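You operate a simulated robot arm through the tools that you are given. There is no shell and no other tool. Be economical: measure what you need, move in short steps, check, and stop when the job is done.

Carry out the task below with a simulated two-armed robot. There is one attempt and no reset: what you move stays moved.

JOB
Pick up the height gauge with one hand, pass it to the other hand and put it on the cart shelf.

It is judged by the outcome, as a careful person would: the job done as asked, and still so three seconds after it is handed in. It fails if anything else is knocked over, pushed out of place, dropped, spilled or broken.

ROBOT AND FRAMES
Two 6-joint arms with two-finger parallel grippers on one trunk, on a base that drives. Base frame: it is fixed to the floor where the robot stands at the start and does not move with it; the origin is under the middle of the robot, x ahead of it, y to its left, z up; the surface under the hand at the start is at about z = 0.9. Readings come in m, degrees, newtons and seconds.
The left shoulder is at the start at [-0.077, 0.177, 0.832], the right one opposite. With the tool pointing down near the work surface each hand reaches from about 0.1 to 0.7 m from the robot's upright axis, wherever it stands, measured 20 degrees to its own side. Places, roughly: cart shelf [-1.4, -2.4, 0.5]. Payload 1.57 kg a hand.
The tool frame of a hand sits at the grasp point between the pads (the TCP): z along the fingers, y along the line on which they close. The tips reach 0.03 m beyond it. The gripper opens to 0.08 m. The fingers are 0.017 m wide and 0.012 m thick; the gripper's body (0.04 by 0.082 m) begins 0.08 m behind the TCP.
Orientation is that of the tool frame in the base frame, as [roll, pitch, yaw] about the fixed x, y, z axes, in that order (R = Rz(yaw) Ry(pitch) Rx(roll)). With the fingers straight down and closing along the base's y, the tool's x points along the base's -x, its y along +y and its z along -z.

CONTROLS
- The arms move only by the tool jog_arm. It takes "left_steps", "right_steps" or both (then of equal length, played together; a hand with none holds still); each is one flat list of numbers, 6 for each row, row after row: the shift along the tool's x, y, z in units of 100 mm (1.0 is 100 mm), then the turn, a rotation vector about the tool's x, y, z in units of 60 degrees (1.0 is 60 degrees). In form: [tx, ty, tz, rx, ry, rz, tx, ty, tz, rx, ry, rz, ...]. A call has 1 to 20 rows; each row is the pose to reach, as a shift and turn from the pose commanded when the call began, along the tool's axes at that moment. "left_hand" and "right_hand" are, for a hand that has rows, the closure, from 0 (fully open) to 1 (shut), set as the call begins (left out, the last holds). A call with a number of a shift or a turn outside -1 to 1 is refused whole. Each row takes 0.2 s and may step no farther than 0.05 m and 8.6 degrees from the row before; otherwise, or with a gripper value out of range, the whole call is refused. A pose out of reach is approached as far as the arm can. The call stops where the force on the tool passes 40 N (or 10 N more than at its start, if that is more) or the arm is blocked; 0.2 s more then pass. Each finger travels about 0.072 m/s and halts on what it meets, pressing with about 37 N; the grip force reading is that of the motor and also rises with nothing between the fingers. The clock runs only during rows and for 0.2 s after the last one: add rows that repeat a pose to give the fingers time. The reply holds the time, the measured pose of the TCP, the force on the tool along the base axes, the opening and the grip force, in the units named above and with some noise, with the torque about the TCP (base axes, N m) and any sound that the robot's microphone picked up.
- Cameras (640 x 400 px; columns grow to the right, rows downward): "scene" is now at [0.0378, -0.0247, 1.5694]; the picture's right is [-0.31, -0.95, 0.00], its down [-0.64, 0.21, -0.74] and it looks along [0.70, -0.23, -0.67] (base axes); focal length 254 px, centre (320, 200). "left" rides on the left gripper at [0.072, 0.007, -0.122] in its tool frame; the picture's right is [-0.09, 1.00, 0.00], its down [-0.84, -0.08, -0.54] and it looks along [-0.54, -0.05, 0.84] (tool axes); focal length 238 px, centre (320, 200). "right" rides on the right gripper at [0.072, -0.007, -0.122] in its tool frame; the picture's right is [0.09, 1.00, 0.00], its down [-0.84, 0.08, -0.54] and it looks along [-0.54, 0.05, 0.84] (tool axes); focal length 238 px, centre (320, 200). There is no depth. A picture from a camera that has moved, and an enlarged one, comes with that camera's place and axes in the base frame and with its lens. The place of the scene camera against the robot may be out by one fixed shift of up to 0.012 m in any direction.
- camera(camera): a new picture of that camera. It takes no simulated time.
- move_column(by): slides the trunk up (or, below 0, down) by that many m; the arms and the scene camera ride with it, the base frame stays. It gives what a move gives, with no picture.
- steer(legs): drives the robot by 1 to 6 legs, each [ahead, left, turn to the left] in m, m and degrees, along the robot's own axes; the way and the turn of a leg run together, so that a leg with both is an arc; at most 1.5 m and 180 degrees a leg. The arms and the cameras ride along, it lands a little off, and it stops where it bumps. It gives what a move gives.
- pan_tilt(pan, tilt): turns the head with the scene camera to pan (to the left, within 143 degrees either way) and tilt (down, from -29 to 69), counted from straight ahead of the robot. It gives what a move gives.
- zoom(camera, box): a new picture of the part [left, top, right, bottom] of that camera's present view, enlarged. It takes no simulated time.
- finish_job(): hands the job in; it is judged then, once.

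Go step by step. Nothing tells you exact positions but the pictures and the camera data: compare them with the known pose of the tool, close in by small moves and look again before you grip or let go. The budget is 120 turns and 100 pictures, counting those below and the enlarged ones. Unless the task says otherwise, let go and move clear before handing in, and close with one line.

The tools are called after "Request:" as name(argument=value, ...) on one line, values as JSON. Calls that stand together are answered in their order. jog_arm: Moves the arms, as the interface text tells. Its arguments: {"type":"object","properties":{"left_steps":{"type":"array","items":{"type":"number"}},"left_hand":{"type":"number"},"right_steps":{"type":"array","items":{"type":"number"}},"right_hand":{"type":"number"}},"required":[]} The other tools are called the same way: move_column (by) slides the trunk up or down; steer (legs) drives the base; pan_tilt (pan, tilt) turns the head that bears the scene camera; camera (camera) takes a picture; zoom (camera, box) takes an enlarged picture of a part of a camera's view; finish_job () hands the job in.

At the start:

```text
time: 0.0
left_tcp_pos: [0.4132, 0.0302, 1.146]
left_tcp_rot: [-179.9, 0.0, 180.0]
left_ft_force: [-0.8, 0.5, 0.0]
left_torque: [-0.02, -0.03, 0.02]
left_opening: 0.0799
left_gripper_force: 0.1
right_tcp_pos: [0.4, -0.41, 1.1446]
right_tcp_rot: [-180.0, 0.0, -180.0]
right_ft_force: [-0.2, -0.3, -0.1]
right_torque: [0.01, -0.02, 0.01]
right_opening: 0.0801
right_gripper_force: 0.1
trunk travel left (down, up): [-0.275, 0.053]
robot x, y, heading: [-0.003, 0.0009, -0.2]
head pan, tilt: [-17.8, 42.4]
```

scene: 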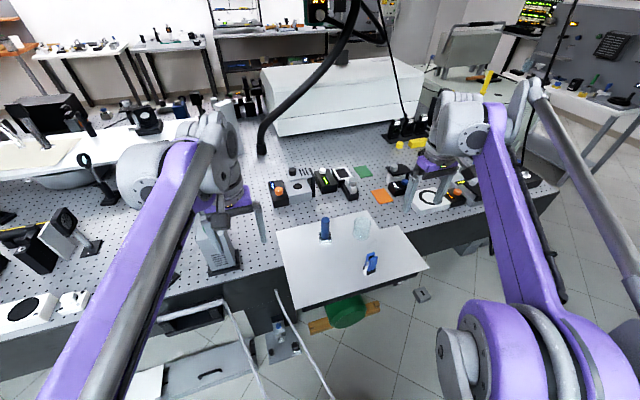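
right: 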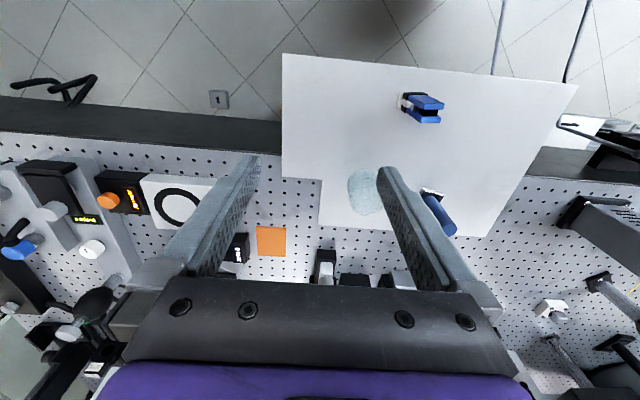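
left: 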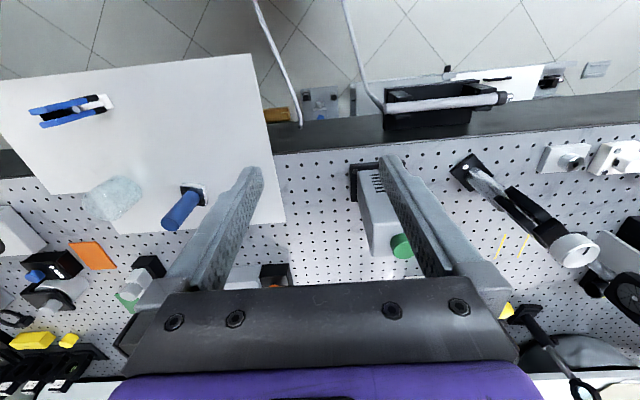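

I see a white board with a blue upright object, a glass and a blue forked object. I zoom in to tell which is the height gauge.

Request:
zoom(camera="scene", box=[270, 200, 430, 300])

Request:
zoom(camera="left", box=[0, 60, 280, 235])

Request:
zoom(camera="right", box=[320, 70, 560, 240])

```text
4.00 times, centred on (350, 250) of scene
camera zoom: at [0.0378, -0.0247, 1.5694], right [-0.31, -0.95, 0.0], down [-0.64, 0.21, -0.74], along [0.7, -0.23, -0.67], focal length 1017 px, centre (200, 0)
```

zoom: 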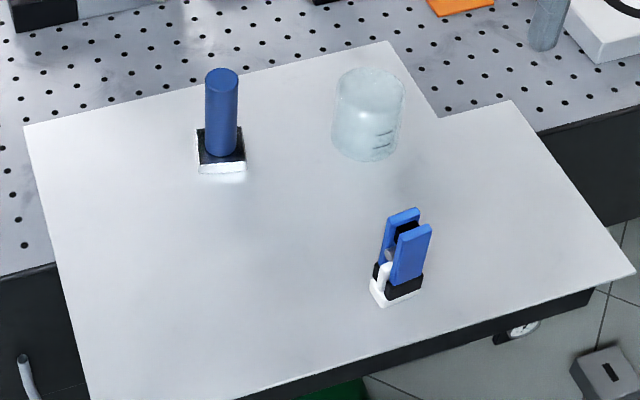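

```text
2.29 times, centred on (140, 148) of left
camera zoom: at [0.3406, 0.035, 1.2681], right [0.09, 1.0, 0.0], down [0.84, -0.08, 0.54], along [0.54, -0.05, -0.84], focal length 545 px, centre (731, 320)
```

zoom: 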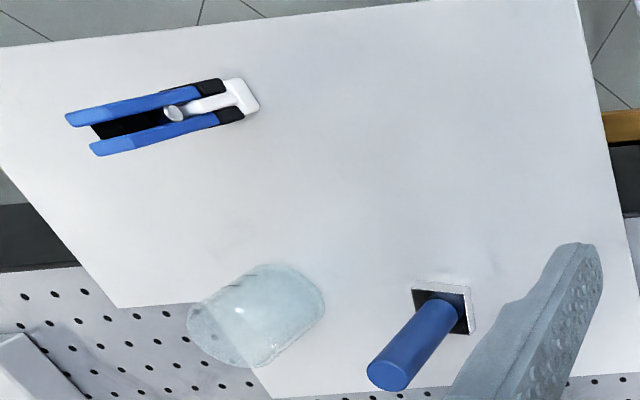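

```text
2.35 times, centred on (440, 155) of right
camera zoom: at [0.3281, -0.4169, 1.2664], right [-0.09, 1.0, 0.0], down [0.84, 0.08, 0.54], along [0.54, 0.05, -0.84], focal length 561 px, centre (38, 306)
```

zoom: 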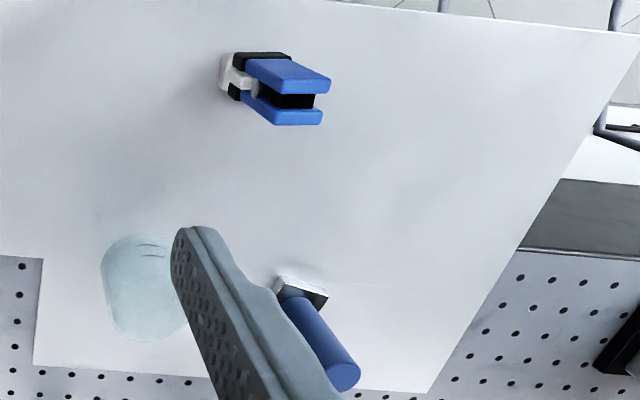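

The board holds a blue cylinder on a square base (~[0.54,-0.21]), a glass, and a forked blue piece with a knob (~[0.39,-0.29]), both about 0.1 m tall. I'll bring the right camera lower to identify them.

Request:
jog_arm(right_steps=[0.25, 0.2, 0.15, 0, 0, 0, 0.5, 0.4, 0.3, 0, 0, 0, 0.75, 0.6, 0.45, 0, 0, 0, 1, 0.8, 0.6, 0, 0, 0])

Request:
jog_arm(right_steps=[0.4, 0.1, 0.2, 0, 0, 0, 0.7, 0.2, 0.45, 0, 0, 0])

Request:
camera(camera="right")

```text
time: 1.0
left_tcp_pos: [0.4118, 0.03, 1.1471]
left_tcp_rot: [-180.0, 0.0, 180.0]
left_ft_force: [-0.3, 0.5, 0.9]
left_torque: [0.0, 0.02, 0.0]
left_opening: 0.0801
left_gripper_force: 0.1
right_tcp_pos: [0.298, -0.3293, 1.0879]
right_tcp_rot: [-180.0, 0.1, 180.0]
right_ft_force: [0.5, 0.3, -0.1]
right_torque: [0.0, -0.02, -0.02]
right_opening: 0.0801
right_gripper_force: 0.1
trunk travel left (down, up): [-0.275, 0.053]
robot x, y, heading: [-0.0013, -0.0036, -0.2]
head pan, tilt: [-17.8, 42.4]
```

```text
time: 1.6
left_tcp_pos: [0.4119, 0.0306, 1.1466]
left_tcp_rot: [180.0, 0.1, 180.0]
left_ft_force: [0.3, -0.5, -0.5]
left_torque: [0.01, 0.02, -0.01]
left_opening: 0.0798
left_gripper_force: 0.1
right_tcp_pos: [0.2294, -0.3127, 1.0424]
right_tcp_rot: [180.0, 0.0, 179.9]
right_ft_force: [-0.5, -0.5, -0.7]
right_torque: [0.01, 0.02, 0.01]
right_opening: 0.0801
right_gripper_force: 0.0
trunk travel left (down, up): [-0.275, 0.053]
robot x, y, heading: [0.0042, -0.0025, -0.1]
head pan, tilt: [-17.8, 42.4]
```

```text
93 pictures are left
camera right: at [0.157, -0.3197, 1.1636], right [-0.09, 1.0, 0.0], down [0.84, 0.08, 0.54], along [0.54, 0.05, -0.84], focal length 238 px, centre (320, 200)
```

right: 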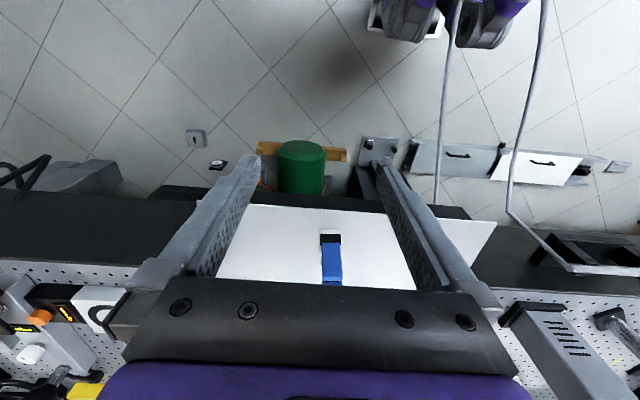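

The image is upside down, with picture-down pointing away from the robot. I zoom on the forked piece.

Request:
zoom(camera="right", box=[280, 220, 376, 290])

Request:
zoom(camera="scene", box=[350, 240, 398, 285])

Request:
zoom(camera="scene", box=[300, 205, 348, 250])

```text
5.71 times, centred on (328, 255) of right
camera zoom: at [0.157, -0.3197, 1.1636], right [-0.09, 1.0, 0.0], down [0.84, 0.08, 0.54], along [0.54, 0.05, -0.84], focal length 1362 px, centre (274, -114)
```

zoom: 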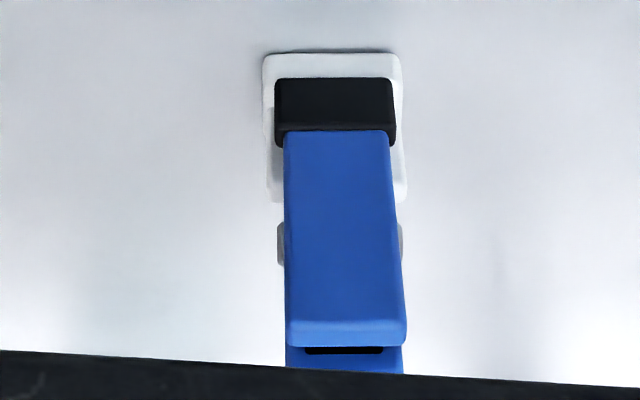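

```text
8.89 times, centred on (374, 262) of scene
camera zoom: at [0.0372, -0.0246, 1.5694], right [-0.31, -0.95, 0.0], down [-0.64, 0.21, -0.74], along [0.7, -0.23, -0.67], focal length 2260 px, centre (-160, -356)
```

zoom: 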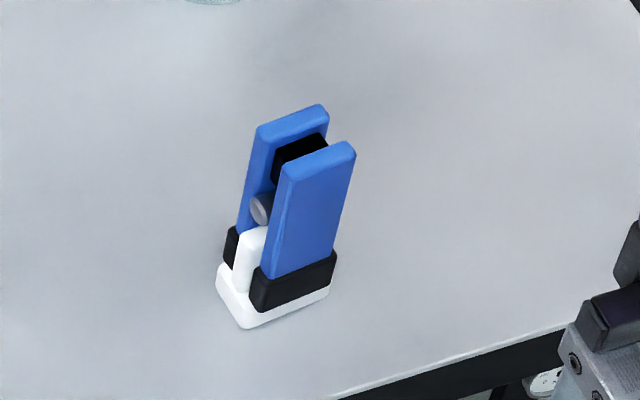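

```text
8.89 times, centred on (324, 228) of scene
camera zoom: at [0.0372, -0.0246, 1.5694], right [-0.31, -0.95, 0.0], down [-0.64, 0.21, -0.74], along [0.7, -0.23, -0.67], focal length 2260 px, centre (284, -44)
```

zoom: 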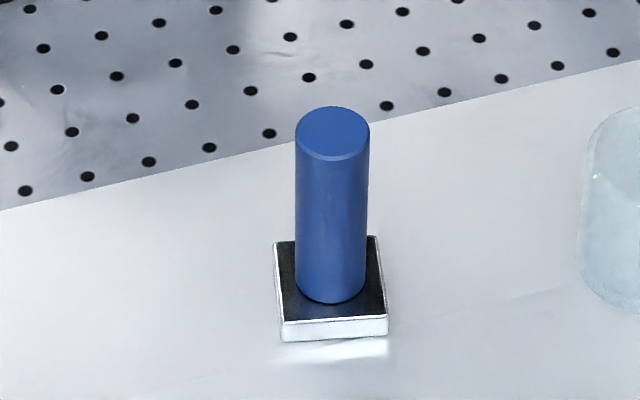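

The forked piece looks like a spring clamp on a foot, the cylinder on a machined square base like a gauge. Before deciding, I check the rest of the bench for other candidates.

Request:
zoom(camera="scene", box=[240, 120, 480, 270])

Request:
zoom(camera="scene", box=[0, 80, 320, 320])

Request:
pan_tilt(pan=-120, tilt=25)

Request:
camera(camera="scene")

```text
2.67 times, centred on (360, 195) of scene
camera zoom: at [0.0372, -0.0246, 1.5694], right [-0.31, -0.95, 0.0], down [-0.64, 0.21, -0.74], along [0.7, -0.23, -0.67], focal length 678 px, centre (213, 213)
```

zoom: 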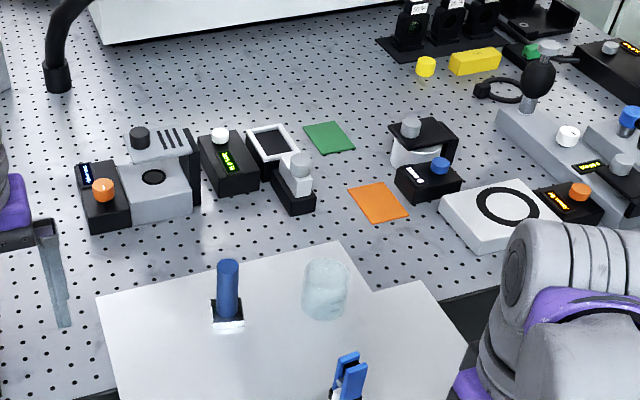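

```text
1.67 times, centred on (160, 200) of scene
camera zoom: at [0.0372, -0.0246, 1.5694], right [-0.31, -0.95, 0.0], down [-0.64, 0.21, -0.74], along [0.7, -0.23, -0.67], focal length 424 px, centre (587, 200)
```

zoom: 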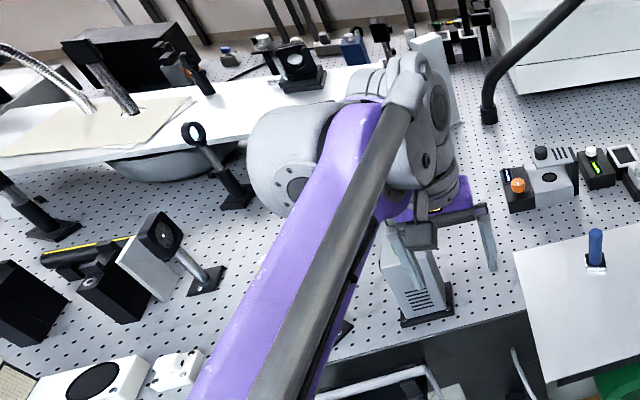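

```text
time: 3.4
left_tcp_pos: [0.413, 0.0287, 1.1459]
left_tcp_rot: [-180.0, 0.0, 180.0]
left_ft_force: [0.9, -0.4, 0.3]
left_torque: [0.01, -0.02, 0.01]
left_opening: 0.0802
left_gripper_force: 0.0
right_tcp_pos: [0.2308, -0.3114, 1.0424]
right_tcp_rot: [-180.0, 0.0, -179.9]
right_ft_force: [-0.8, 0.2, 0.6]
right_torque: [0.01, 0.01, 0.0]
right_opening: 0.0799
right_gripper_force: 0.1
trunk travel left (down, up): [-0.275, 0.053]
robot x, y, heading: [-0.0005, -0.0008, -0.0]
head pan, tilt: [-120.0, 25.0]
```

```text
87 pictures are left
camera scene: at [-0.0875, -0.079, 1.5963], right [-0.87, 0.5, 0.0], down [0.21, 0.37, -0.91], along [-0.45, -0.79, -0.42], focal length 254 px, centre (320, 200)
```

scene: 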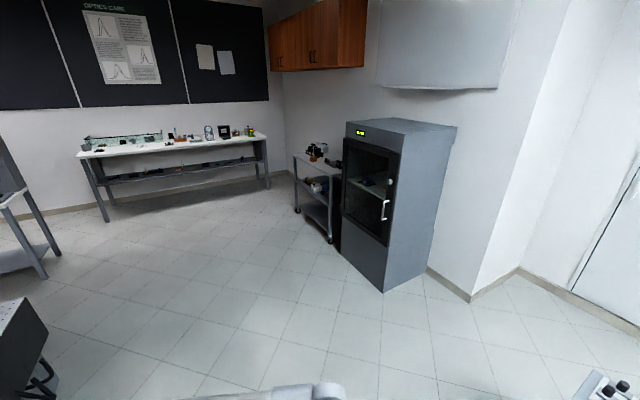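

The forked tool has two handles and a pivot, so it is not a gauge. I take the cylinder-on-base as the height gauge and look at the cart.

Request:
zoom(camera="scene", box=[280, 130, 376, 250])

```text
3.33 times, centred on (328, 190) of scene
camera zoom: at [-0.0875, -0.079, 1.5963], right [-0.87, 0.5, 0.0], down [0.21, 0.37, -0.91], along [-0.45, -0.79, -0.42], focal length 847 px, centre (293, 233)
```

zoom: 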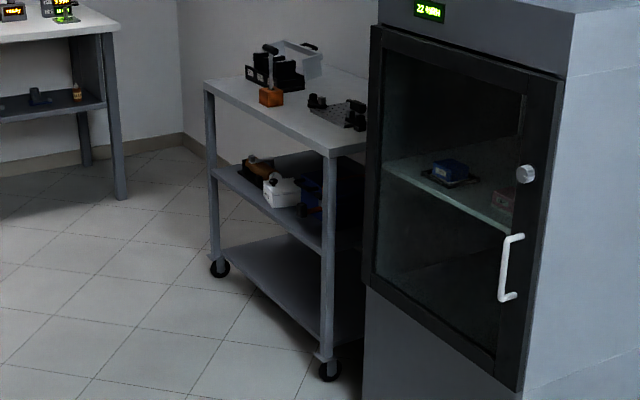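

The cart has three levels. The shelf at z≈0.5 is the middle one and already holds some things, so I'll check it when I get there. Now I raise the right hand and turn it to close along x, so it stays away from the glass and suits the handover.

Request:
jog_arm(right_steps=[-0.125, 0.125, -0.125, 0, 0, -0.125, -0.25, 0.25, -0.25, 0, 0, -0.25, -0.375, 0.375, -0.375, 0, 0, -0.375, -0.5, 0.5, -0.5, 0, 0, -0.5, -0.625, 0.625, -0.625, 0, 0, -0.625, -0.75, 0.75, -0.75, 0, 0, -0.75, -0.875, 0.875, -0.875, 0, 0, -0.875, -1, 1, -1, 0, 0, -1])

Request:
jog_arm(right_steps=[0, 0, 0, 0, 0, -0.125, 0, 0, 0, 0, 0, -0.25, 0, 0, 0, 0, 0, -0.375, 0, 0, 0, 0, 0, -0.5])

Request:
pan_tilt(pan=-17.8, tilt=42.4)

Request:
camera(camera="right")

Request:
camera(camera="scene")

```text
time: 5.2
left_tcp_pos: [0.4133, 0.0303, 1.1461]
left_tcp_rot: [-179.9, -0.1, -179.9]
left_ft_force: [0.4, 0.9, -0.2]
left_torque: [0.02, -0.03, -0.01]
left_opening: 0.0801
left_gripper_force: 0.1
right_tcp_pos: [0.3317, -0.2096, 1.1427]
right_tcp_rot: [-179.9, 0.0, -119.9]
right_ft_force: [0.4, -0.4, 0.1]
right_torque: [0.01, 0.0, 0.03]
right_opening: 0.08
right_gripper_force: 0.1
trunk travel left (down, up): [-0.275, 0.053]
robot x, y, heading: [0.0002, -0.0006, -0.0]
head pan, tilt: [-120.0, 25.0]
```

```text
time: 6.2
left_tcp_pos: [0.4126, 0.0303, 1.147]
left_tcp_rot: [180.0, -0.1, 179.9]
left_ft_force: [0.2, 1.1, 0.0]
left_torque: [-0.02, 0.0, 0.02]
left_opening: 0.0801
left_gripper_force: 0.1
right_tcp_pos: [0.331, -0.2117, 1.1397]
right_tcp_rot: [-180.0, 0.0, -89.9]
right_ft_force: [0.4, -0.3, 0.5]
right_torque: [0.02, 0.01, 0.0]
right_opening: 0.08
right_gripper_force: 0.0
trunk travel left (down, up): [-0.275, 0.053]
robot x, y, heading: [0.0023, -0.0006, 0.1]
head pan, tilt: [-120.0, 25.0]
```

```text
time: 8.0
left_tcp_pos: [0.4129, 0.0296, 1.1468]
left_tcp_rot: [-180.0, 0.0, 179.9]
left_ft_force: [0.5, 0.7, 0.6]
left_torque: [0.0, 0.01, 0.01]
left_opening: 0.0802
left_gripper_force: 0.1
right_tcp_pos: [0.3308, -0.2106, 1.1409]
right_tcp_rot: [-180.0, -0.1, -90.0]
right_ft_force: [0.6, -0.1, -0.3]
right_torque: [0.01, -0.04, 0.05]
right_opening: 0.08
right_gripper_force: 0.1
trunk travel left (down, up): [-0.275, 0.053]
robot x, y, heading: [-0.0001, -0.0, 0.1]
head pan, tilt: [-17.8, 42.4]
```

```text
85 pictures are left
camera right: at [0.3368, -0.2827, 1.2624], right [-1.0, -0.09, 0.0], down [-0.08, 0.84, 0.54], along [-0.05, 0.54, -0.84], focal length 238 px, centre (320, 200)
```

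right: 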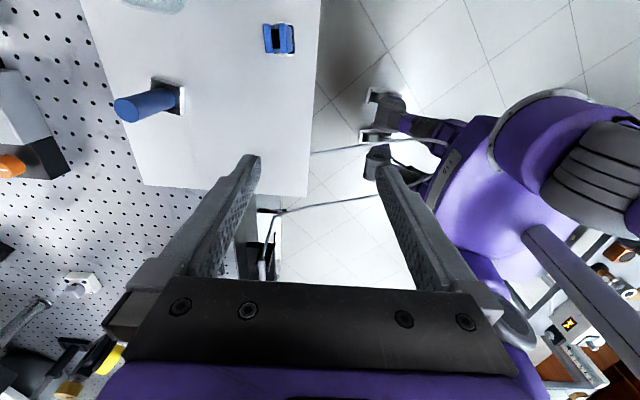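

```text
84 pictures are left
camera scene: at [0.0379, -0.0247, 1.5694], right [-0.31, -0.95, 0.0], down [-0.64, 0.21, -0.74], along [0.7, -0.23, -0.67], focal length 254 px, centre (320, 200)
```

scene: 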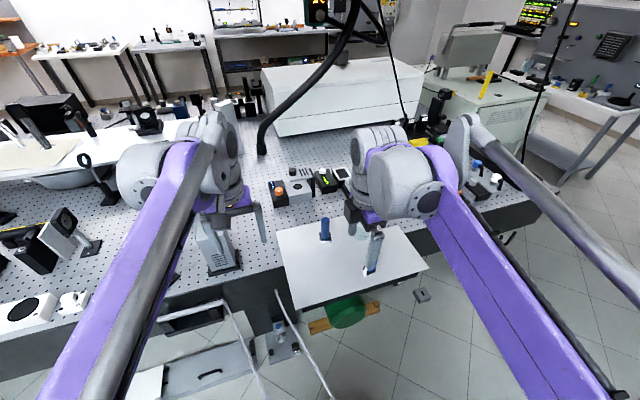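

From two cameras the gauge sits at about [0.541,-0.207] with its top at z≈1.00. I move the right hand over it, staying high.

Request:
jog_arm(right_steps=[0, -0.4, 0, 0, 0, 0, 0, -0.8, 0, 0, 0, 0, 0, -1, 0, 0, 0, 0])

Request:
jog_arm(right_steps=[-0.02, -0.4, 0, 0, 0, 0, -0.04, -0.8, 0, 0, 0, 0, -0.04, -1, 0, 0, 0, 0, -0.04, -1, 0.3, 0, 0, 0, -0.04, -1, 0.3, 0, 0, 0])

Request:
camera(camera="right")

Request:
camera(camera="left")

```text
time: 8.8
left_tcp_pos: [0.4127, 0.0301, 1.1457]
left_tcp_rot: [-180.0, 0.1, -180.0]
left_ft_force: [-0.8, 0.4, 0.4]
left_torque: [-0.02, -0.01, -0.02]
left_opening: 0.0799
left_gripper_force: 0.0
right_tcp_pos: [0.4295, -0.2084, 1.1392]
right_tcp_rot: [-180.0, 0.0, -90.0]
right_ft_force: [-0.3, -0.1, -1.0]
right_torque: [-0.02, -0.01, -0.01]
right_opening: 0.0801
right_gripper_force: 0.0
trunk travel left (down, up): [-0.275, 0.053]
robot x, y, heading: [0.0032, -0.0019, -0.1]
head pan, tilt: [-17.8, 42.4]
```

```text
time: 10.0
left_tcp_pos: [0.4133, 0.0305, 1.1461]
left_tcp_rot: [179.9, 0.1, 180.0]
left_ft_force: [0.5, -0.4, 0.7]
left_torque: [0.01, -0.02, 0.0]
left_opening: 0.0801
left_gripper_force: 0.0
right_tcp_pos: [0.5294, -0.2048, 1.1076]
right_tcp_rot: [-180.0, 0.0, -90.0]
right_ft_force: [0.3, -0.1, 0.6]
right_torque: [0.03, 0.01, 0.04]
right_opening: 0.08
right_gripper_force: 0.0
trunk travel left (down, up): [-0.275, 0.053]
robot x, y, heading: [-0.0016, -0.0, -0.0]
head pan, tilt: [-17.8, 42.4]
```

```text
83 pictures are left
camera right: at [0.5365, -0.2772, 1.2294], right [-1.0, -0.09, 0.0], down [-0.08, 0.84, 0.54], along [-0.05, 0.54, -0.84], focal length 238 px, centre (320, 200)
```

right: 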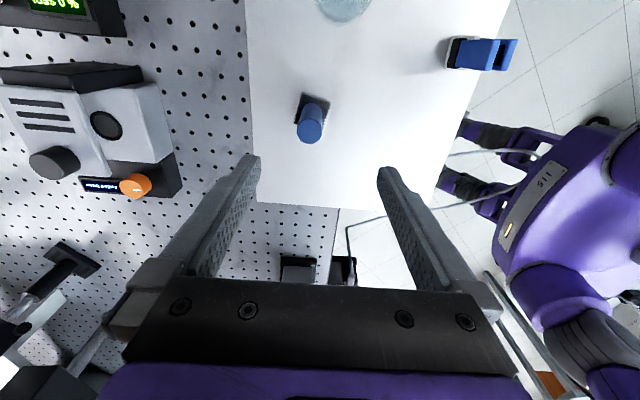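

```text
82 pictures are left
camera left: at [0.3406, 0.035, 1.2681], right [0.09, 1.0, 0.0], down [0.84, -0.08, 0.54], along [0.54, -0.05, -0.84], focal length 238 px, centre (320, 200)
```

left: 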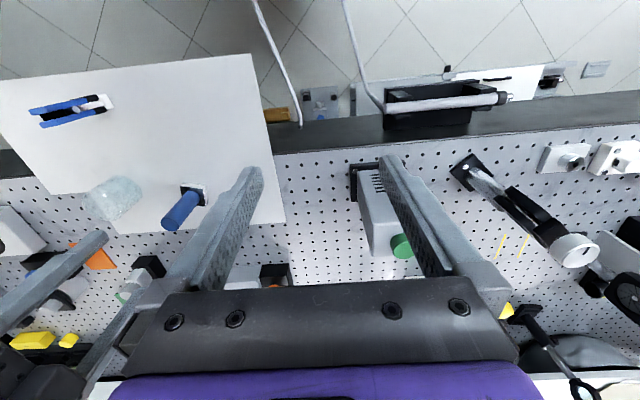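

The gauge top sits at [0.541,-0.210]. I correct the hand by about a centimetre and descend with the fingers open.

Request:
jog_arm(right_steps=[0.05, -0.11, 0, 0, 0, 0, 0.05, -0.11, 0.2, 0, 0, 0, 0.05, -0.11, 0.4, 0, 0, 0, 0.05, -0.11, 0.6, 0, 0, 0, 0.05, -0.11, 0.8, 0, 0, 0, 0.05, -0.11, 1, 0, 0, 0, 0.05, -0.11, 1, 0, 0, 0])

Request:
camera(camera="right")

Request:
zoom(camera="scene", box=[280, 190, 400, 265])

Request:
zoom(camera="left", box=[90, 140, 250, 260])

```text
time: 11.6
left_tcp_pos: [0.4125, 0.0297, 1.1468]
left_tcp_rot: [179.9, -0.1, 180.0]
left_ft_force: [-0.1, 0.2, -0.4]
left_torque: [0.07, 0.03, -0.03]
left_opening: 0.0798
left_gripper_force: 0.0
right_tcp_pos: [0.5404, -0.21, 1.0104]
right_tcp_rot: [-180.0, 0.0, -89.9]
right_ft_force: [1.2, -0.1, 0.6]
right_torque: [0.02, 0.0, 0.01]
right_opening: 0.08
right_gripper_force: 0.1
trunk travel left (down, up): [-0.275, 0.053]
robot x, y, heading: [0.0007, 0.0, 0.0]
head pan, tilt: [-17.8, 42.4]
```

```text
81 pictures are left
camera right: at [0.5471, -0.2821, 1.1317], right [-1.0, -0.09, 0.0], down [-0.08, 0.84, 0.54], along [-0.05, 0.54, -0.84], focal length 238 px, centre (320, 200)
```

right: 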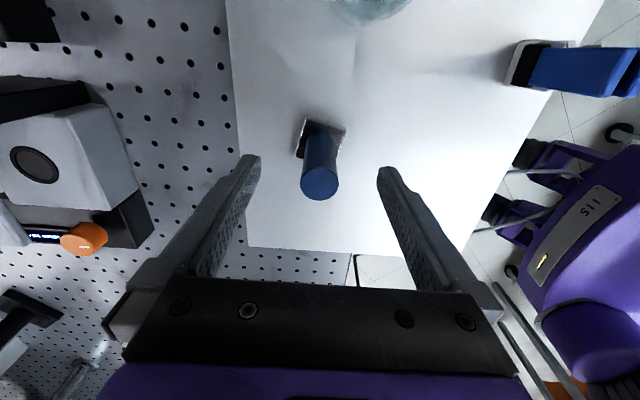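

```text
5.33 times, centred on (340, 228) of scene
camera zoom: at [0.0377, -0.0246, 1.5694], right [-0.31, -0.95, 0.0], down [-0.64, 0.21, -0.74], along [0.7, -0.23, -0.67], focal length 1356 px, centre (213, 53)
```

zoom: 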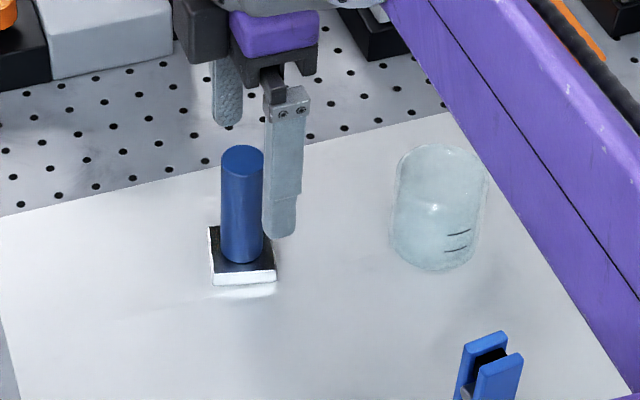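

```text
3.33 times, centred on (170, 200) of left
camera zoom: at [0.3404, 0.035, 1.2681], right [0.09, 1.0, 0.0], down [0.84, -0.08, 0.54], along [0.54, -0.05, -0.84], focal length 794 px, centre (820, 200)
```

zoom: 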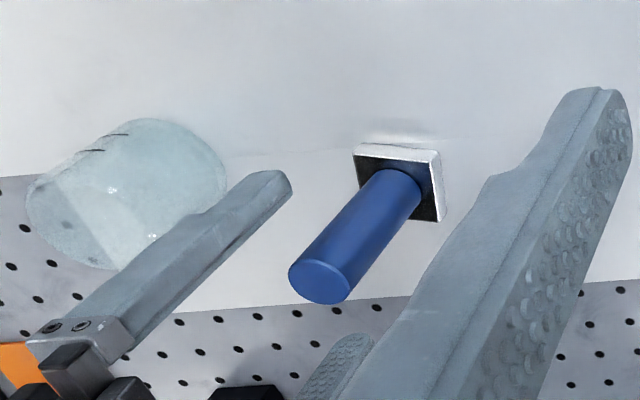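

The alignment checks out: the gauge is centred between the pads. I go down another 12 mm and then close.

Request:
jog_arm(right_steps=[0, 0, 0.06, 0, 0, 0, 0, 0, 0.12, 0, 0, 0])

Request:
jog_arm(right_steps=[0, 0, 0, 0, 0, 0, 0, 0, 0, 0, 0, 0, 0, 0, 0, 0, 0, 0, 0, 0, 0, 0, 0, 0], right_hand=1)

Request:
zoom(camera="scene", box=[280, 190, 400, 265])

```text
time: 12.2
left_tcp_pos: [0.4133, 0.0297, 1.147]
left_tcp_rot: [-180.0, -0.1, 180.0]
left_ft_force: [0.0, 0.0, -0.6]
left_torque: [-0.02, -0.01, 0.01]
left_opening: 0.0798
left_gripper_force: 0.1
right_tcp_pos: [0.5409, -0.2089, 0.9991]
right_tcp_rot: [180.0, 0.0, -90.0]
right_ft_force: [-0.2, -0.4, -0.5]
right_torque: [-0.02, 0.0, 0.02]
right_opening: 0.0803
right_gripper_force: 0.0
trunk travel left (down, up): [-0.275, 0.053]
robot x, y, heading: [-0.0004, -0.0033, 0.2]
head pan, tilt: [-17.8, 42.4]
```

```text
time: 13.2
left_tcp_pos: [0.413, 0.0293, 1.1463]
left_tcp_rot: [-179.9, 0.1, 179.9]
left_ft_force: [-0.5, 0.5, 0.2]
left_torque: [0.0, -0.01, 0.01]
left_opening: 0.0799
left_gripper_force: 0.1
right_tcp_pos: [0.5418, -0.2099, 0.9998]
right_tcp_rot: [-179.9, 0.1, -90.0]
right_ft_force: [-0.2, 0.4, -0.1]
right_torque: [0.01, 0.03, -0.03]
right_opening: 0.0245
right_gripper_force: 36.0
trunk travel left (down, up): [-0.275, 0.053]
robot x, y, heading: [0.0021, -0.0029, -0.0]
head pan, tilt: [-17.8, 42.4]
```

```text
5.33 times, centred on (340, 228) of scene
camera zoom: at [0.0379, -0.0247, 1.5694], right [-0.31, -0.95, 0.0], down [-0.64, 0.21, -0.74], along [0.7, -0.23, -0.67], focal length 1356 px, centre (213, 53)
```

zoom: 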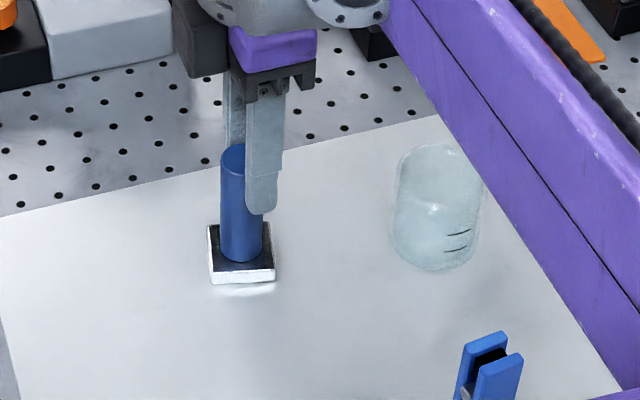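

The right hand holds the cylinder at 24.5 mm. I lift it straight up and check for slip.

Request:
jog_arm(right_steps=[0, 0, -0.1, 0, 0, 0, 0, 0, -0.3, 0, 0, 0, 0, 0, -0.6, 0, 0, 0, 0, 0, -0.9, 0, 0, 0, 0, 0, -1, 0, 0, 0, 0, 0, -1, 0, 0, 0])

Request:
camera(camera="scene")

Request:
camera(camera="left")

```text
time: 14.6
left_tcp_pos: [0.4136, 0.0291, 1.1467]
left_tcp_rot: [-179.9, 0.0, 179.9]
left_ft_force: [0.3, 0.3, -0.1]
left_torque: [0.01, -0.02, 0.02]
left_opening: 0.0802
left_gripper_force: 0.0
right_tcp_pos: [0.5418, -0.2092, 1.0996]
right_tcp_rot: [179.9, 0.0, -90.0]
right_ft_force: [-0.4, -0.1, -0.6]
right_torque: [0.0, -0.01, 0.0]
right_opening: 0.0242
right_gripper_force: 36.1
trunk travel left (down, up): [-0.275, 0.053]
robot x, y, heading: [0.0023, -0.0005, 0.3]
head pan, tilt: [-17.8, 42.4]
```

```text
77 pictures are left
camera scene: at [0.038, -0.0247, 1.5694], right [-0.31, -0.95, 0.0], down [-0.64, 0.21, -0.74], along [0.7, -0.23, -0.67], focal length 254 px, centre (320, 200)
```

scene: 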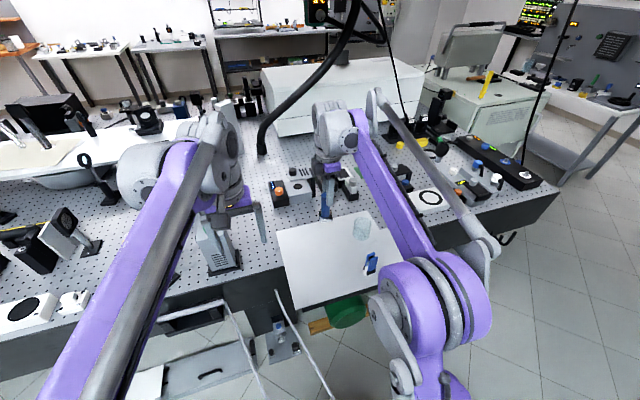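

```text
76 pictures are left
camera left: at [0.3407, 0.035, 1.268], right [0.09, 1.0, 0.0], down [0.84, -0.08, 0.54], along [0.54, -0.05, -0.84], focal length 238 px, centre (320, 200)
```

left: 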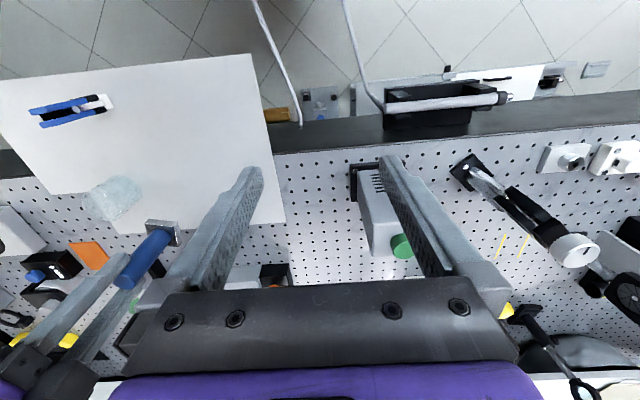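

The gauge is held firmly. I raise it to about [0.5,-0.11,1.25] for the handover, then tilt the left hand forward to 40° below horizontal.

Request:
jog_arm(right_steps=[0, 0, -0.3, 0, 0, 0, 0, 0, -0.6, 0, 0, 0, -0.3, 0.1, -0.8, 0, 0, 0, -0.6, 0.25, -1, 0, 0, 0, -0.9, 0.4, -1, 0, 0, 0, -1, 0.4, -1, 0, 0, 0])

Request:
jog_arm(right_steps=[0, 0, -0.25, 0, 0, 0, 0, 0, -0.5, 0, 0, 0])

Request:
jog_arm(left_steps=[0, 0, 0, 0, -0.12, 0, 0, 0, 0, 0, -0.24, 0, 0, 0, 0, 0, -0.36, 0, 0, 0, 0, 0, -0.48, 0, 0, 0, 0, 0, -0.6, 0, 0, 0, 0, 0, -0.72, 0, 0, 0, 0, 0, -0.833, 0, 0, 0, 0, 0, -0.833, 0])

Request:
camera(camera="scene")

Request:
camera(camera="left")

```text
time: 16.0
left_tcp_pos: [0.4133, 0.0296, 1.1472]
left_tcp_rot: [-179.9, -0.1, 180.0]
left_ft_force: [0.3, -0.2, 0.2]
left_torque: [0.02, 0.02, 0.04]
left_opening: 0.08
left_gripper_force: 0.1
right_tcp_pos: [0.5005, -0.1114, 1.1989]
right_tcp_rot: [-180.0, -0.1, -90.1]
right_ft_force: [0.1, -0.6, -0.8]
right_torque: [0.0, 0.0, 0.04]
right_opening: 0.0242
right_gripper_force: 36.2
trunk travel left (down, up): [-0.275, 0.053]
robot x, y, heading: [-0.0, 0.001, 0.2]
head pan, tilt: [-17.8, 42.4]
```

```text
time: 16.6
left_tcp_pos: [0.4113, 0.0288, 1.1471]
left_tcp_rot: [179.9, 0.0, 179.9]
left_ft_force: [0.2, 0.3, 0.6]
left_torque: [-0.03, -0.01, -0.05]
left_opening: 0.08
left_gripper_force: 0.0
right_tcp_pos: [0.4908, -0.1114, 1.2399]
right_tcp_rot: [180.0, 0.0, -90.0]
right_ft_force: [-1.2, -0.9, 0.1]
right_torque: [-0.01, -0.01, -0.02]
right_opening: 0.0243
right_gripper_force: 36.5
right hand out of reach, approached as far as the arm can: row 2
trunk travel left (down, up): [-0.275, 0.053]
robot x, y, heading: [0.0025, 0.0013, -0.0]
head pan, tilt: [-17.8, 42.4]
```

```text
time: 18.4
left_tcp_pos: [0.4125, 0.0291, 1.1463]
left_tcp_rot: [-180.0, 50.1, -180.0]
left_ft_force: [-1.0, -0.9, -0.3]
left_torque: [0.0, 0.02, 0.0]
left_opening: 0.08
left_gripper_force: 0.0
right_tcp_pos: [0.492, -0.1139, 1.2417]
right_tcp_rot: [180.0, 0.0, -90.0]
right_ft_force: [0.5, 0.0, -0.7]
right_torque: [-0.01, -0.02, -0.02]
right_opening: 0.0243
right_gripper_force: 36.2
trunk travel left (down, up): [-0.275, 0.053]
robot x, y, heading: [-0.0004, -0.0006, -0.2]
head pan, tilt: [-17.8, 42.4]
```

```text
75 pictures are left
camera scene: at [0.0383, -0.0248, 1.5694], right [-0.31, -0.95, 0.0], down [-0.64, 0.21, -0.74], along [0.7, -0.23, -0.67], focal length 254 px, centre (320, 200)
```

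scene: 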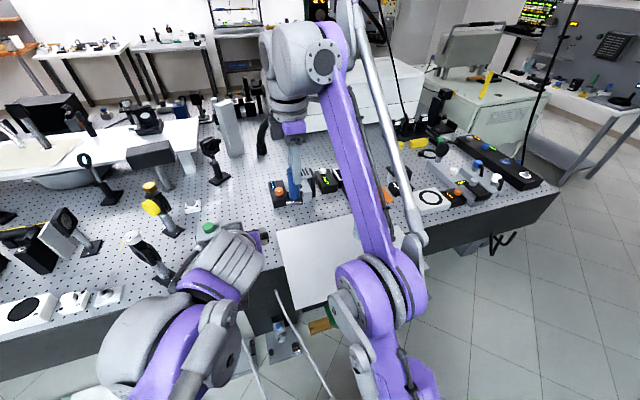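

```text
74 pictures are left
camera left: at [0.2734, 0.0341, 1.1697], right [0.06, 1.0, 0.07], down [0.12, -0.08, 0.99], along [0.99, -0.05, -0.13], focal length 238 px, centre (320, 200)
```

left: 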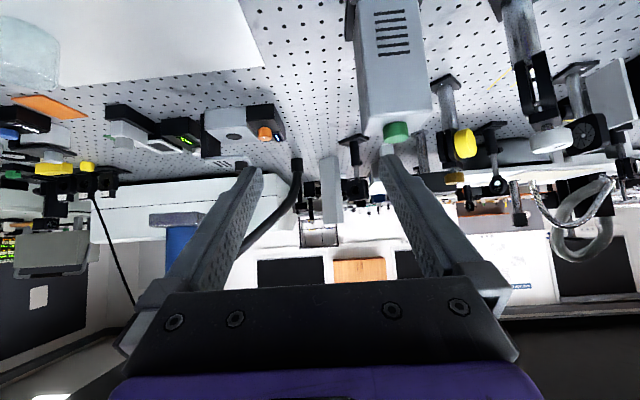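

Coming straight in, the two forearms would be close to each other. So I turn the right hand by 45° and bring the left hand in diagonally from the left.

Request:
jog_arm(right_steps=[-0.05, 0.07, 0.03, 0, 0, 0.125, -0.1, 0.14, 0.06, 0, 0, 0.25, -0.15, 0.21, 0.1, 0, 0, 0.375, -0.2, 0.28, 0.14, 0, 0, 0.5, -0.25, 0.34, 0.17, 0, 0, 0.625, -0.3, 0.4, 0.2, 0, 0, 0.75, -0.3, 0.4, 0.2, 0, 0, 0.75])

Request:
jog_arm(left_steps=[-0.08, -0.04, -0.12, 0.096, 0, 0.08, -0.16, -0.1, -0.24, 0.192, 0, 0.161, -0.25, -0.2, -0.36, 0.288, 0, 0.241, -0.35, -0.3, -0.48, 0.383, 0, 0.321, -0.45, -0.42, -0.6, 0.479, 0, 0.402, -0.56, -0.525, -0.73, 0.575, 0, 0.482, -0.56, -0.525, -0.73, 0.575, 0, 0.482])

Request:
camera(camera="scene")

Request:
camera(camera="left")

Request:
camera(camera="right")

```text
time: 20.0
left_tcp_pos: [0.413, 0.0298, 1.1475]
left_tcp_rot: [180.0, 50.0, 180.0]
left_ft_force: [1.4, -0.5, 0.3]
left_torque: [0.0, -0.03, 0.03]
left_opening: 0.0799
left_gripper_force: 0.0
right_tcp_pos: [0.4526, -0.0826, 1.2166]
right_tcp_rot: [-180.0, 0.1, -135.1]
right_ft_force: [0.0, -0.2, -0.9]
right_torque: [-0.01, 0.0, -0.01]
right_opening: 0.0241
right_gripper_force: 36.6
trunk travel left (down, up): [-0.275, 0.053]
robot x, y, heading: [-0.0001, 0.0017, -0.2]
head pan, tilt: [-17.8, 42.4]
```

```text
time: 21.6
left_tcp_pos: [0.3909, -0.0236, 1.2363]
left_tcp_rot: [-179.9, 50.0, 135.0]
left_ft_force: [-0.1, 0.2, -0.4]
left_torque: [0.0, 0.01, 0.0]
left_opening: 0.0801
left_gripper_force: 0.1
right_tcp_pos: [0.4518, -0.0826, 1.2173]
right_tcp_rot: [179.9, 0.0, -135.0]
right_ft_force: [-0.3, -0.2, -1.0]
right_torque: [0.02, -0.03, 0.0]
right_opening: 0.0242
right_gripper_force: 36.3
trunk travel left (down, up): [-0.275, 0.053]
robot x, y, heading: [-0.0019, -0.0002, -0.2]
head pan, tilt: [-17.8, 42.4]
```

```text
73 pictures are left
camera scene: at [0.0377, -0.0246, 1.5694], right [-0.31, -0.95, 0.0], down [-0.64, 0.21, -0.74], along [0.7, -0.23, -0.67], focal length 254 px, centre (320, 200)
```

scene: 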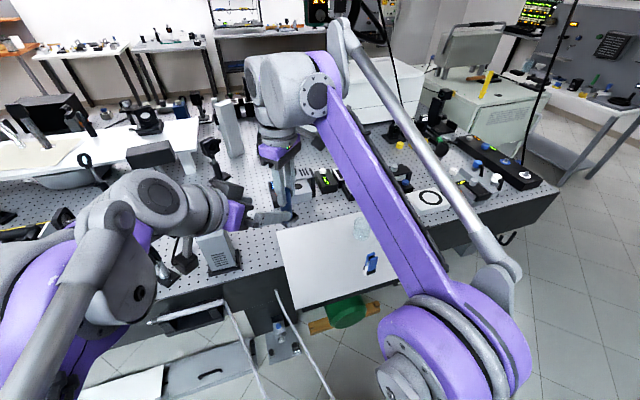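

```text
72 pictures are left
camera left: at [0.2977, 0.0794, 1.2582], right [0.75, 0.66, 0.07], down [0.03, -0.14, 0.99], along [0.66, -0.74, -0.13], focal length 238 px, centre (320, 200)
```

left: 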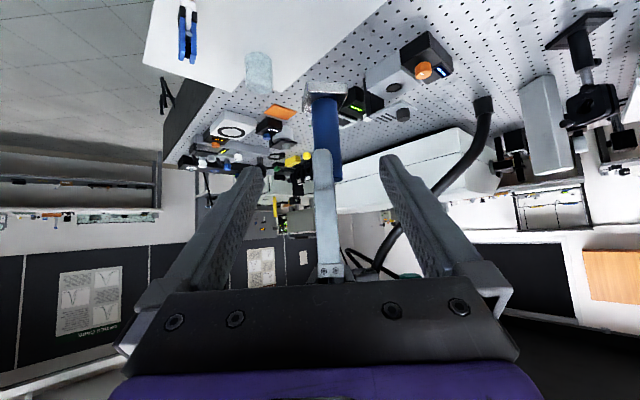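

```text
71 pictures are left
camera right: at [0.406, -0.1382, 1.3389], right [-0.77, 0.64, 0.0], down [0.54, 0.65, 0.54], along [0.35, 0.42, -0.84], focal length 238 px, centre (320, 200)
```

right: 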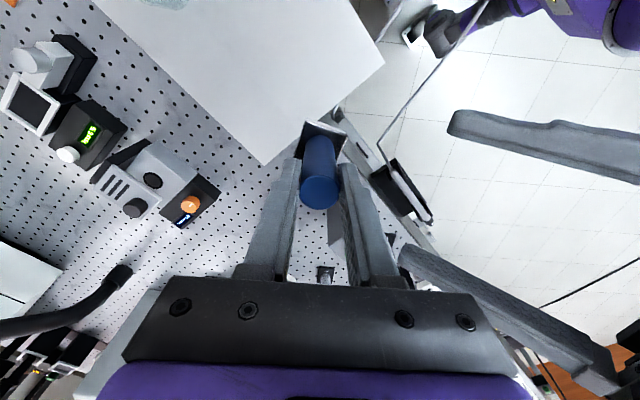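

The left camera shows the gauge centred between the open left fingers, with the right finger passing between them. I advance the left hand about 0.1 m along its tool axis.

Request:
jog_arm(left_steps=[0, 0, 0.2, 0, 0, 0, 0, 0, 0.4, 0, 0, 0, 0, 0, 0.55, 0, 0, 0, 0, 0, 0.7, 0, 0, 0, 0, 0, 0.85, 0, 0, 0, 0, 0, 1, 0, 0, 0, 0, 0, 1, 0, 0, 0])

Request:
camera(camera="left")

Request:
camera(camera="right")

Request:
zoom(camera="scene", box=[220, 130, 340, 240])

```text
time: 23.2
left_tcp_pos: [0.4461, -0.077, 1.1709]
left_tcp_rot: [180.0, 50.0, 135.0]
left_ft_force: [-0.6, -0.7, 0.3]
left_torque: [-0.02, 0.0, 0.02]
left_opening: 0.0797
left_gripper_force: 0.2
right_tcp_pos: [0.4526, -0.0826, 1.217]
right_tcp_rot: [179.9, 0.1, -135.0]
right_ft_force: [-0.6, -0.5, -0.5]
right_torque: [0.01, 0.0, 0.0]
right_opening: 0.0244
right_gripper_force: 35.8
trunk travel left (down, up): [-0.275, 0.053]
robot x, y, heading: [0.0033, -0.0002, -0.1]
head pan, tilt: [-17.8, 42.4]
```

```text
70 pictures are left
camera left: at [0.3529, 0.0249, 1.1934], right [0.75, 0.66, 0.07], down [0.03, -0.14, 0.99], along [0.66, -0.74, -0.13], focal length 238 px, centre (320, 200)
```

left: 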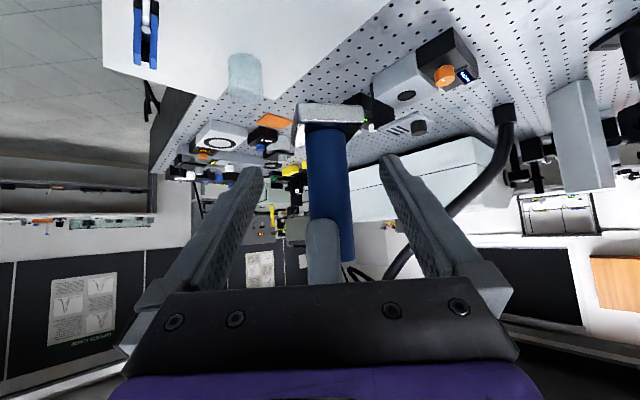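

```text
69 pictures are left
camera right: at [0.406, -0.1381, 1.3389], right [-0.77, 0.64, 0.0], down [0.54, 0.65, 0.54], along [0.35, 0.42, -0.84], focal length 238 px, centre (320, 200)
```

right: 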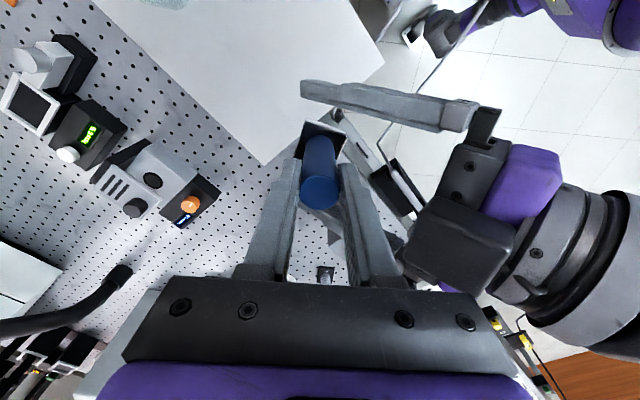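

```text
3.64 times, centred on (280, 185) of scene
camera zoom: at [0.0377, -0.0245, 1.5694], right [-0.31, -0.95, 0.0], down [-0.64, 0.21, -0.74], along [0.7, -0.23, -0.67], focal length 924 px, centre (466, 254)
```

zoom: 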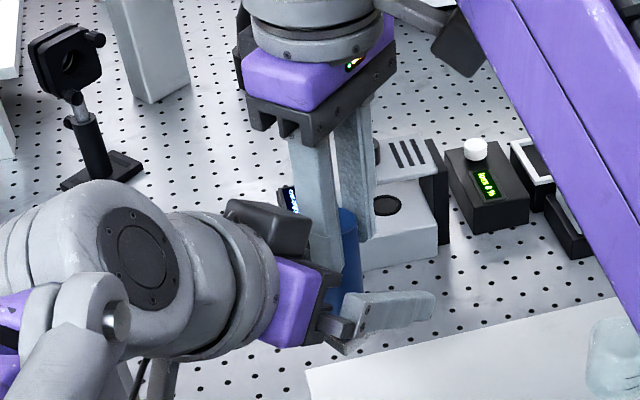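

Left fingers straddle the cylinder below the right fingertips, well centred. I close the left hand.

Request:
jog_arm(left_steps=[0, 0, 0, 0, 0, 0, 0, 0, 0, 0, 0, 0, 0, 0, 0, 0, 0, 0, 0, 0, 0, 0, 0, 0], left_hand=1)

Request:
camera(camera="left")

Request:
camera(camera="right")

```text
time: 24.2
left_tcp_pos: [0.4476, -0.0766, 1.17]
left_tcp_rot: [-180.0, 50.0, 135.1]
left_ft_force: [19.0, 15.8, -0.4]
left_torque: [-0.44, 0.43, 0.16]
left_opening: 0.0245
left_gripper_force: 36.4
right_tcp_pos: [0.4515, -0.0838, 1.2172]
right_tcp_rot: [-180.0, -0.1, -134.9]
right_ft_force: [-18.6, -14.6, 0.2]
right_torque: [-0.34, 0.5, 0.02]
right_opening: 0.0245
right_gripper_force: 36.0
trunk travel left (down, up): [-0.275, 0.053]
robot x, y, heading: [-0.0029, 0.0008, -0.1]
head pan, tilt: [-17.8, 42.4]
```

```text
67 pictures are left
camera left: at [0.3535, 0.0255, 1.1935], right [0.74, 0.66, 0.07], down [0.03, -0.14, 0.99], along [0.67, -0.73, -0.13], focal length 238 px, centre (320, 200)
```

left: 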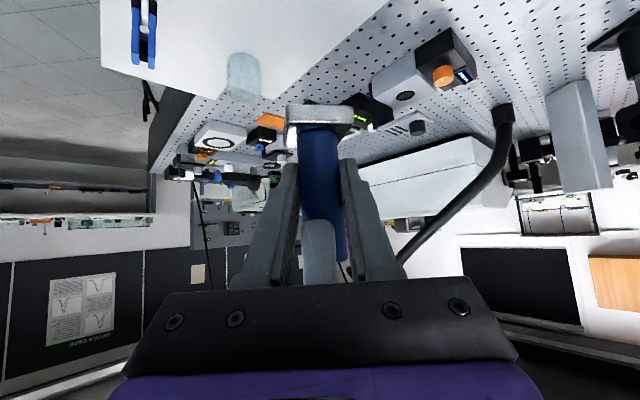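

```text
66 pictures are left
camera right: at [0.4057, -0.1388, 1.3393], right [-0.77, 0.64, 0.0], down [0.54, 0.65, 0.54], along [0.35, 0.42, -0.84], focal length 238 px, centre (320, 200)
```

right: 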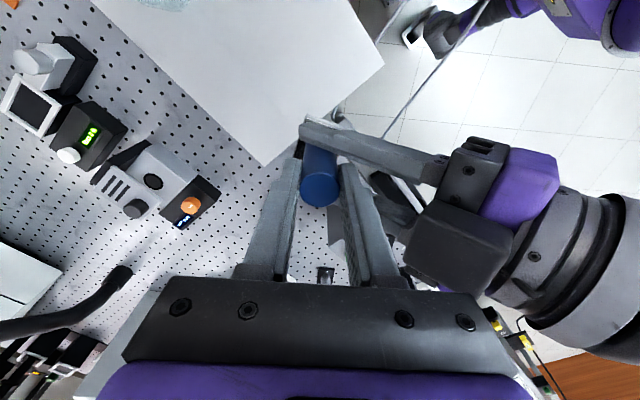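

Both hands hold it, but they strain sideways against each other by about 24 N. I shift the left hand slightly along its +y to relieve that before opening the right.

Request:
jog_arm(left_steps=[0, 0.01, 0, 0, 0, 0, 0, 0.01, 0, 0, 0, 0])

```text
time: 24.8
left_tcp_pos: [0.448, -0.0763, 1.1706]
left_tcp_rot: [-179.9, 49.8, 135.0]
left_ft_force: [12.8, 17.9, -10.4]
left_torque: [-0.41, 0.16, 0.15]
left_opening: 0.0246
left_gripper_force: 35.5
right_tcp_pos: [0.4521, -0.0827, 1.2173]
right_tcp_rot: [-180.0, -0.1, -135.0]
right_ft_force: [-12.2, -17.8, 10.5]
right_torque: [-0.3, 0.49, -0.01]
right_opening: 0.0242
right_gripper_force: 36.0
trunk travel left (down, up): [-0.275, 0.053]
robot x, y, heading: [0.0035, -0.0019, 0.0]
head pan, tilt: [-17.8, 42.4]
```

Request:
jog_arm(left_steps=[0, 0.02, 0, 0, 0, 0, 0, 0.02, 0, 0, 0, 0])

```text
time: 25.4
left_tcp_pos: [0.4486, -0.0757, 1.1711]
left_tcp_rot: [-179.9, 49.9, 135.0]
left_ft_force: [1.5, 7.5, -23.1]
left_torque: [-0.25, 0.24, 0.07]
left_opening: 0.0246
left_gripper_force: 36.1
right_tcp_pos: [0.4526, -0.0817, 1.2171]
right_tcp_rot: [-180.0, 0.1, -135.0]
right_ft_force: [-2.1, -8.5, 22.7]
right_torque: [0.06, -0.08, 0.01]
right_opening: 0.0243
right_gripper_force: 35.9
trunk travel left (down, up): [-0.275, 0.053]
robot x, y, heading: [0.0014, -0.0012, -0.0]
head pan, tilt: [-17.8, 42.4]
```

Request:
jog_arm(left_steps=[0.008, 0.005, 0.006, 0, 0, 0, 0.008, 0.005, 0.006, 0, 0, 0])

```text
time: 26.0
left_tcp_pos: [0.4487, -0.0759, 1.1717]
left_tcp_rot: [-179.8, 50.0, 135.2]
left_ft_force: [-5.3, -4.4, -15.9]
left_torque: [-0.19, 0.39, -0.07]
left_opening: 0.0243
left_gripper_force: 36.7
right_tcp_pos: [0.4518, -0.082, 1.2161]
right_tcp_rot: [180.0, 0.2, -135.0]
right_ft_force: [4.9, 4.8, 14.9]
right_torque: [0.43, -0.55, 0.03]
right_opening: 0.0241
right_gripper_force: 36.5
trunk travel left (down, up): [-0.275, 0.053]
robot x, y, heading: [0.0057, -0.0013, 0.2]
head pan, tilt: [-17.8, 42.4]
```

The strain is now small. I open the right hand partway (to 40 mm) so its finger stays clear of the left palm.

Request:
jog_arm(right_steps=[0, 0, 0, 0, 0, 0, 0, 0, 0, 0, 0, 0], right_hand=0.5)

Request:
camera(camera="right")

Request:
camera(camera="left")

```text
time: 26.6
left_tcp_pos: [0.4497, -0.0749, 1.1722]
left_tcp_rot: [-180.0, 49.9, 135.0]
left_ft_force: [0.3, -0.2, 0.4]
left_torque: [-0.02, 0.01, 0.01]
left_opening: 0.0244
left_gripper_force: 35.9
right_tcp_pos: [0.4524, -0.083, 1.2169]
right_tcp_rot: [-180.0, 0.0, -135.0]
right_ft_force: [0.6, 1.6, -0.9]
right_torque: [0.05, -0.07, -0.02]
right_opening: 0.04
right_gripper_force: 0.1
trunk travel left (down, up): [-0.275, 0.053]
robot x, y, heading: [0.0015, -0.0003, 0.1]
head pan, tilt: [-17.8, 42.4]
```

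```text
65 pictures are left
camera right: at [0.4063, -0.1382, 1.3387], right [-0.77, 0.64, 0.0], down [0.54, 0.65, 0.54], along [0.35, 0.42, -0.84], focal length 238 px, centre (320, 200)
```

right: 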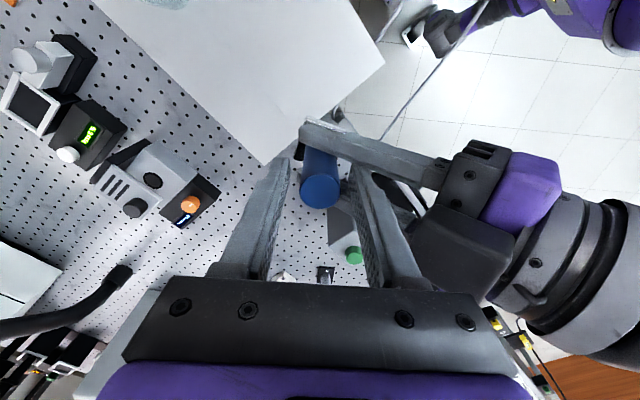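

```text
64 pictures are left
camera left: at [0.3553, 0.0277, 1.1947], right [0.75, 0.66, 0.07], down [0.03, -0.14, 0.99], along [0.67, -0.74, -0.13], focal length 238 px, centre (320, 200)
```

left: 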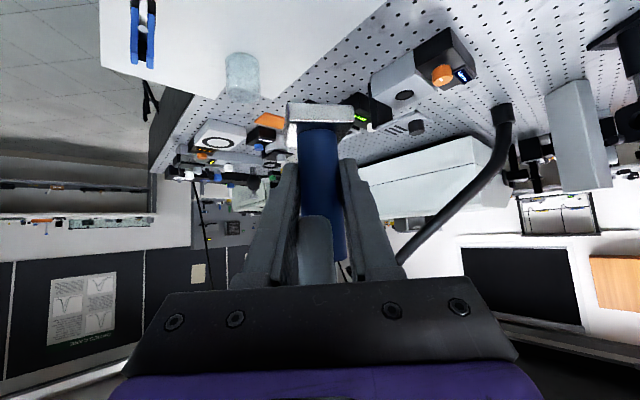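

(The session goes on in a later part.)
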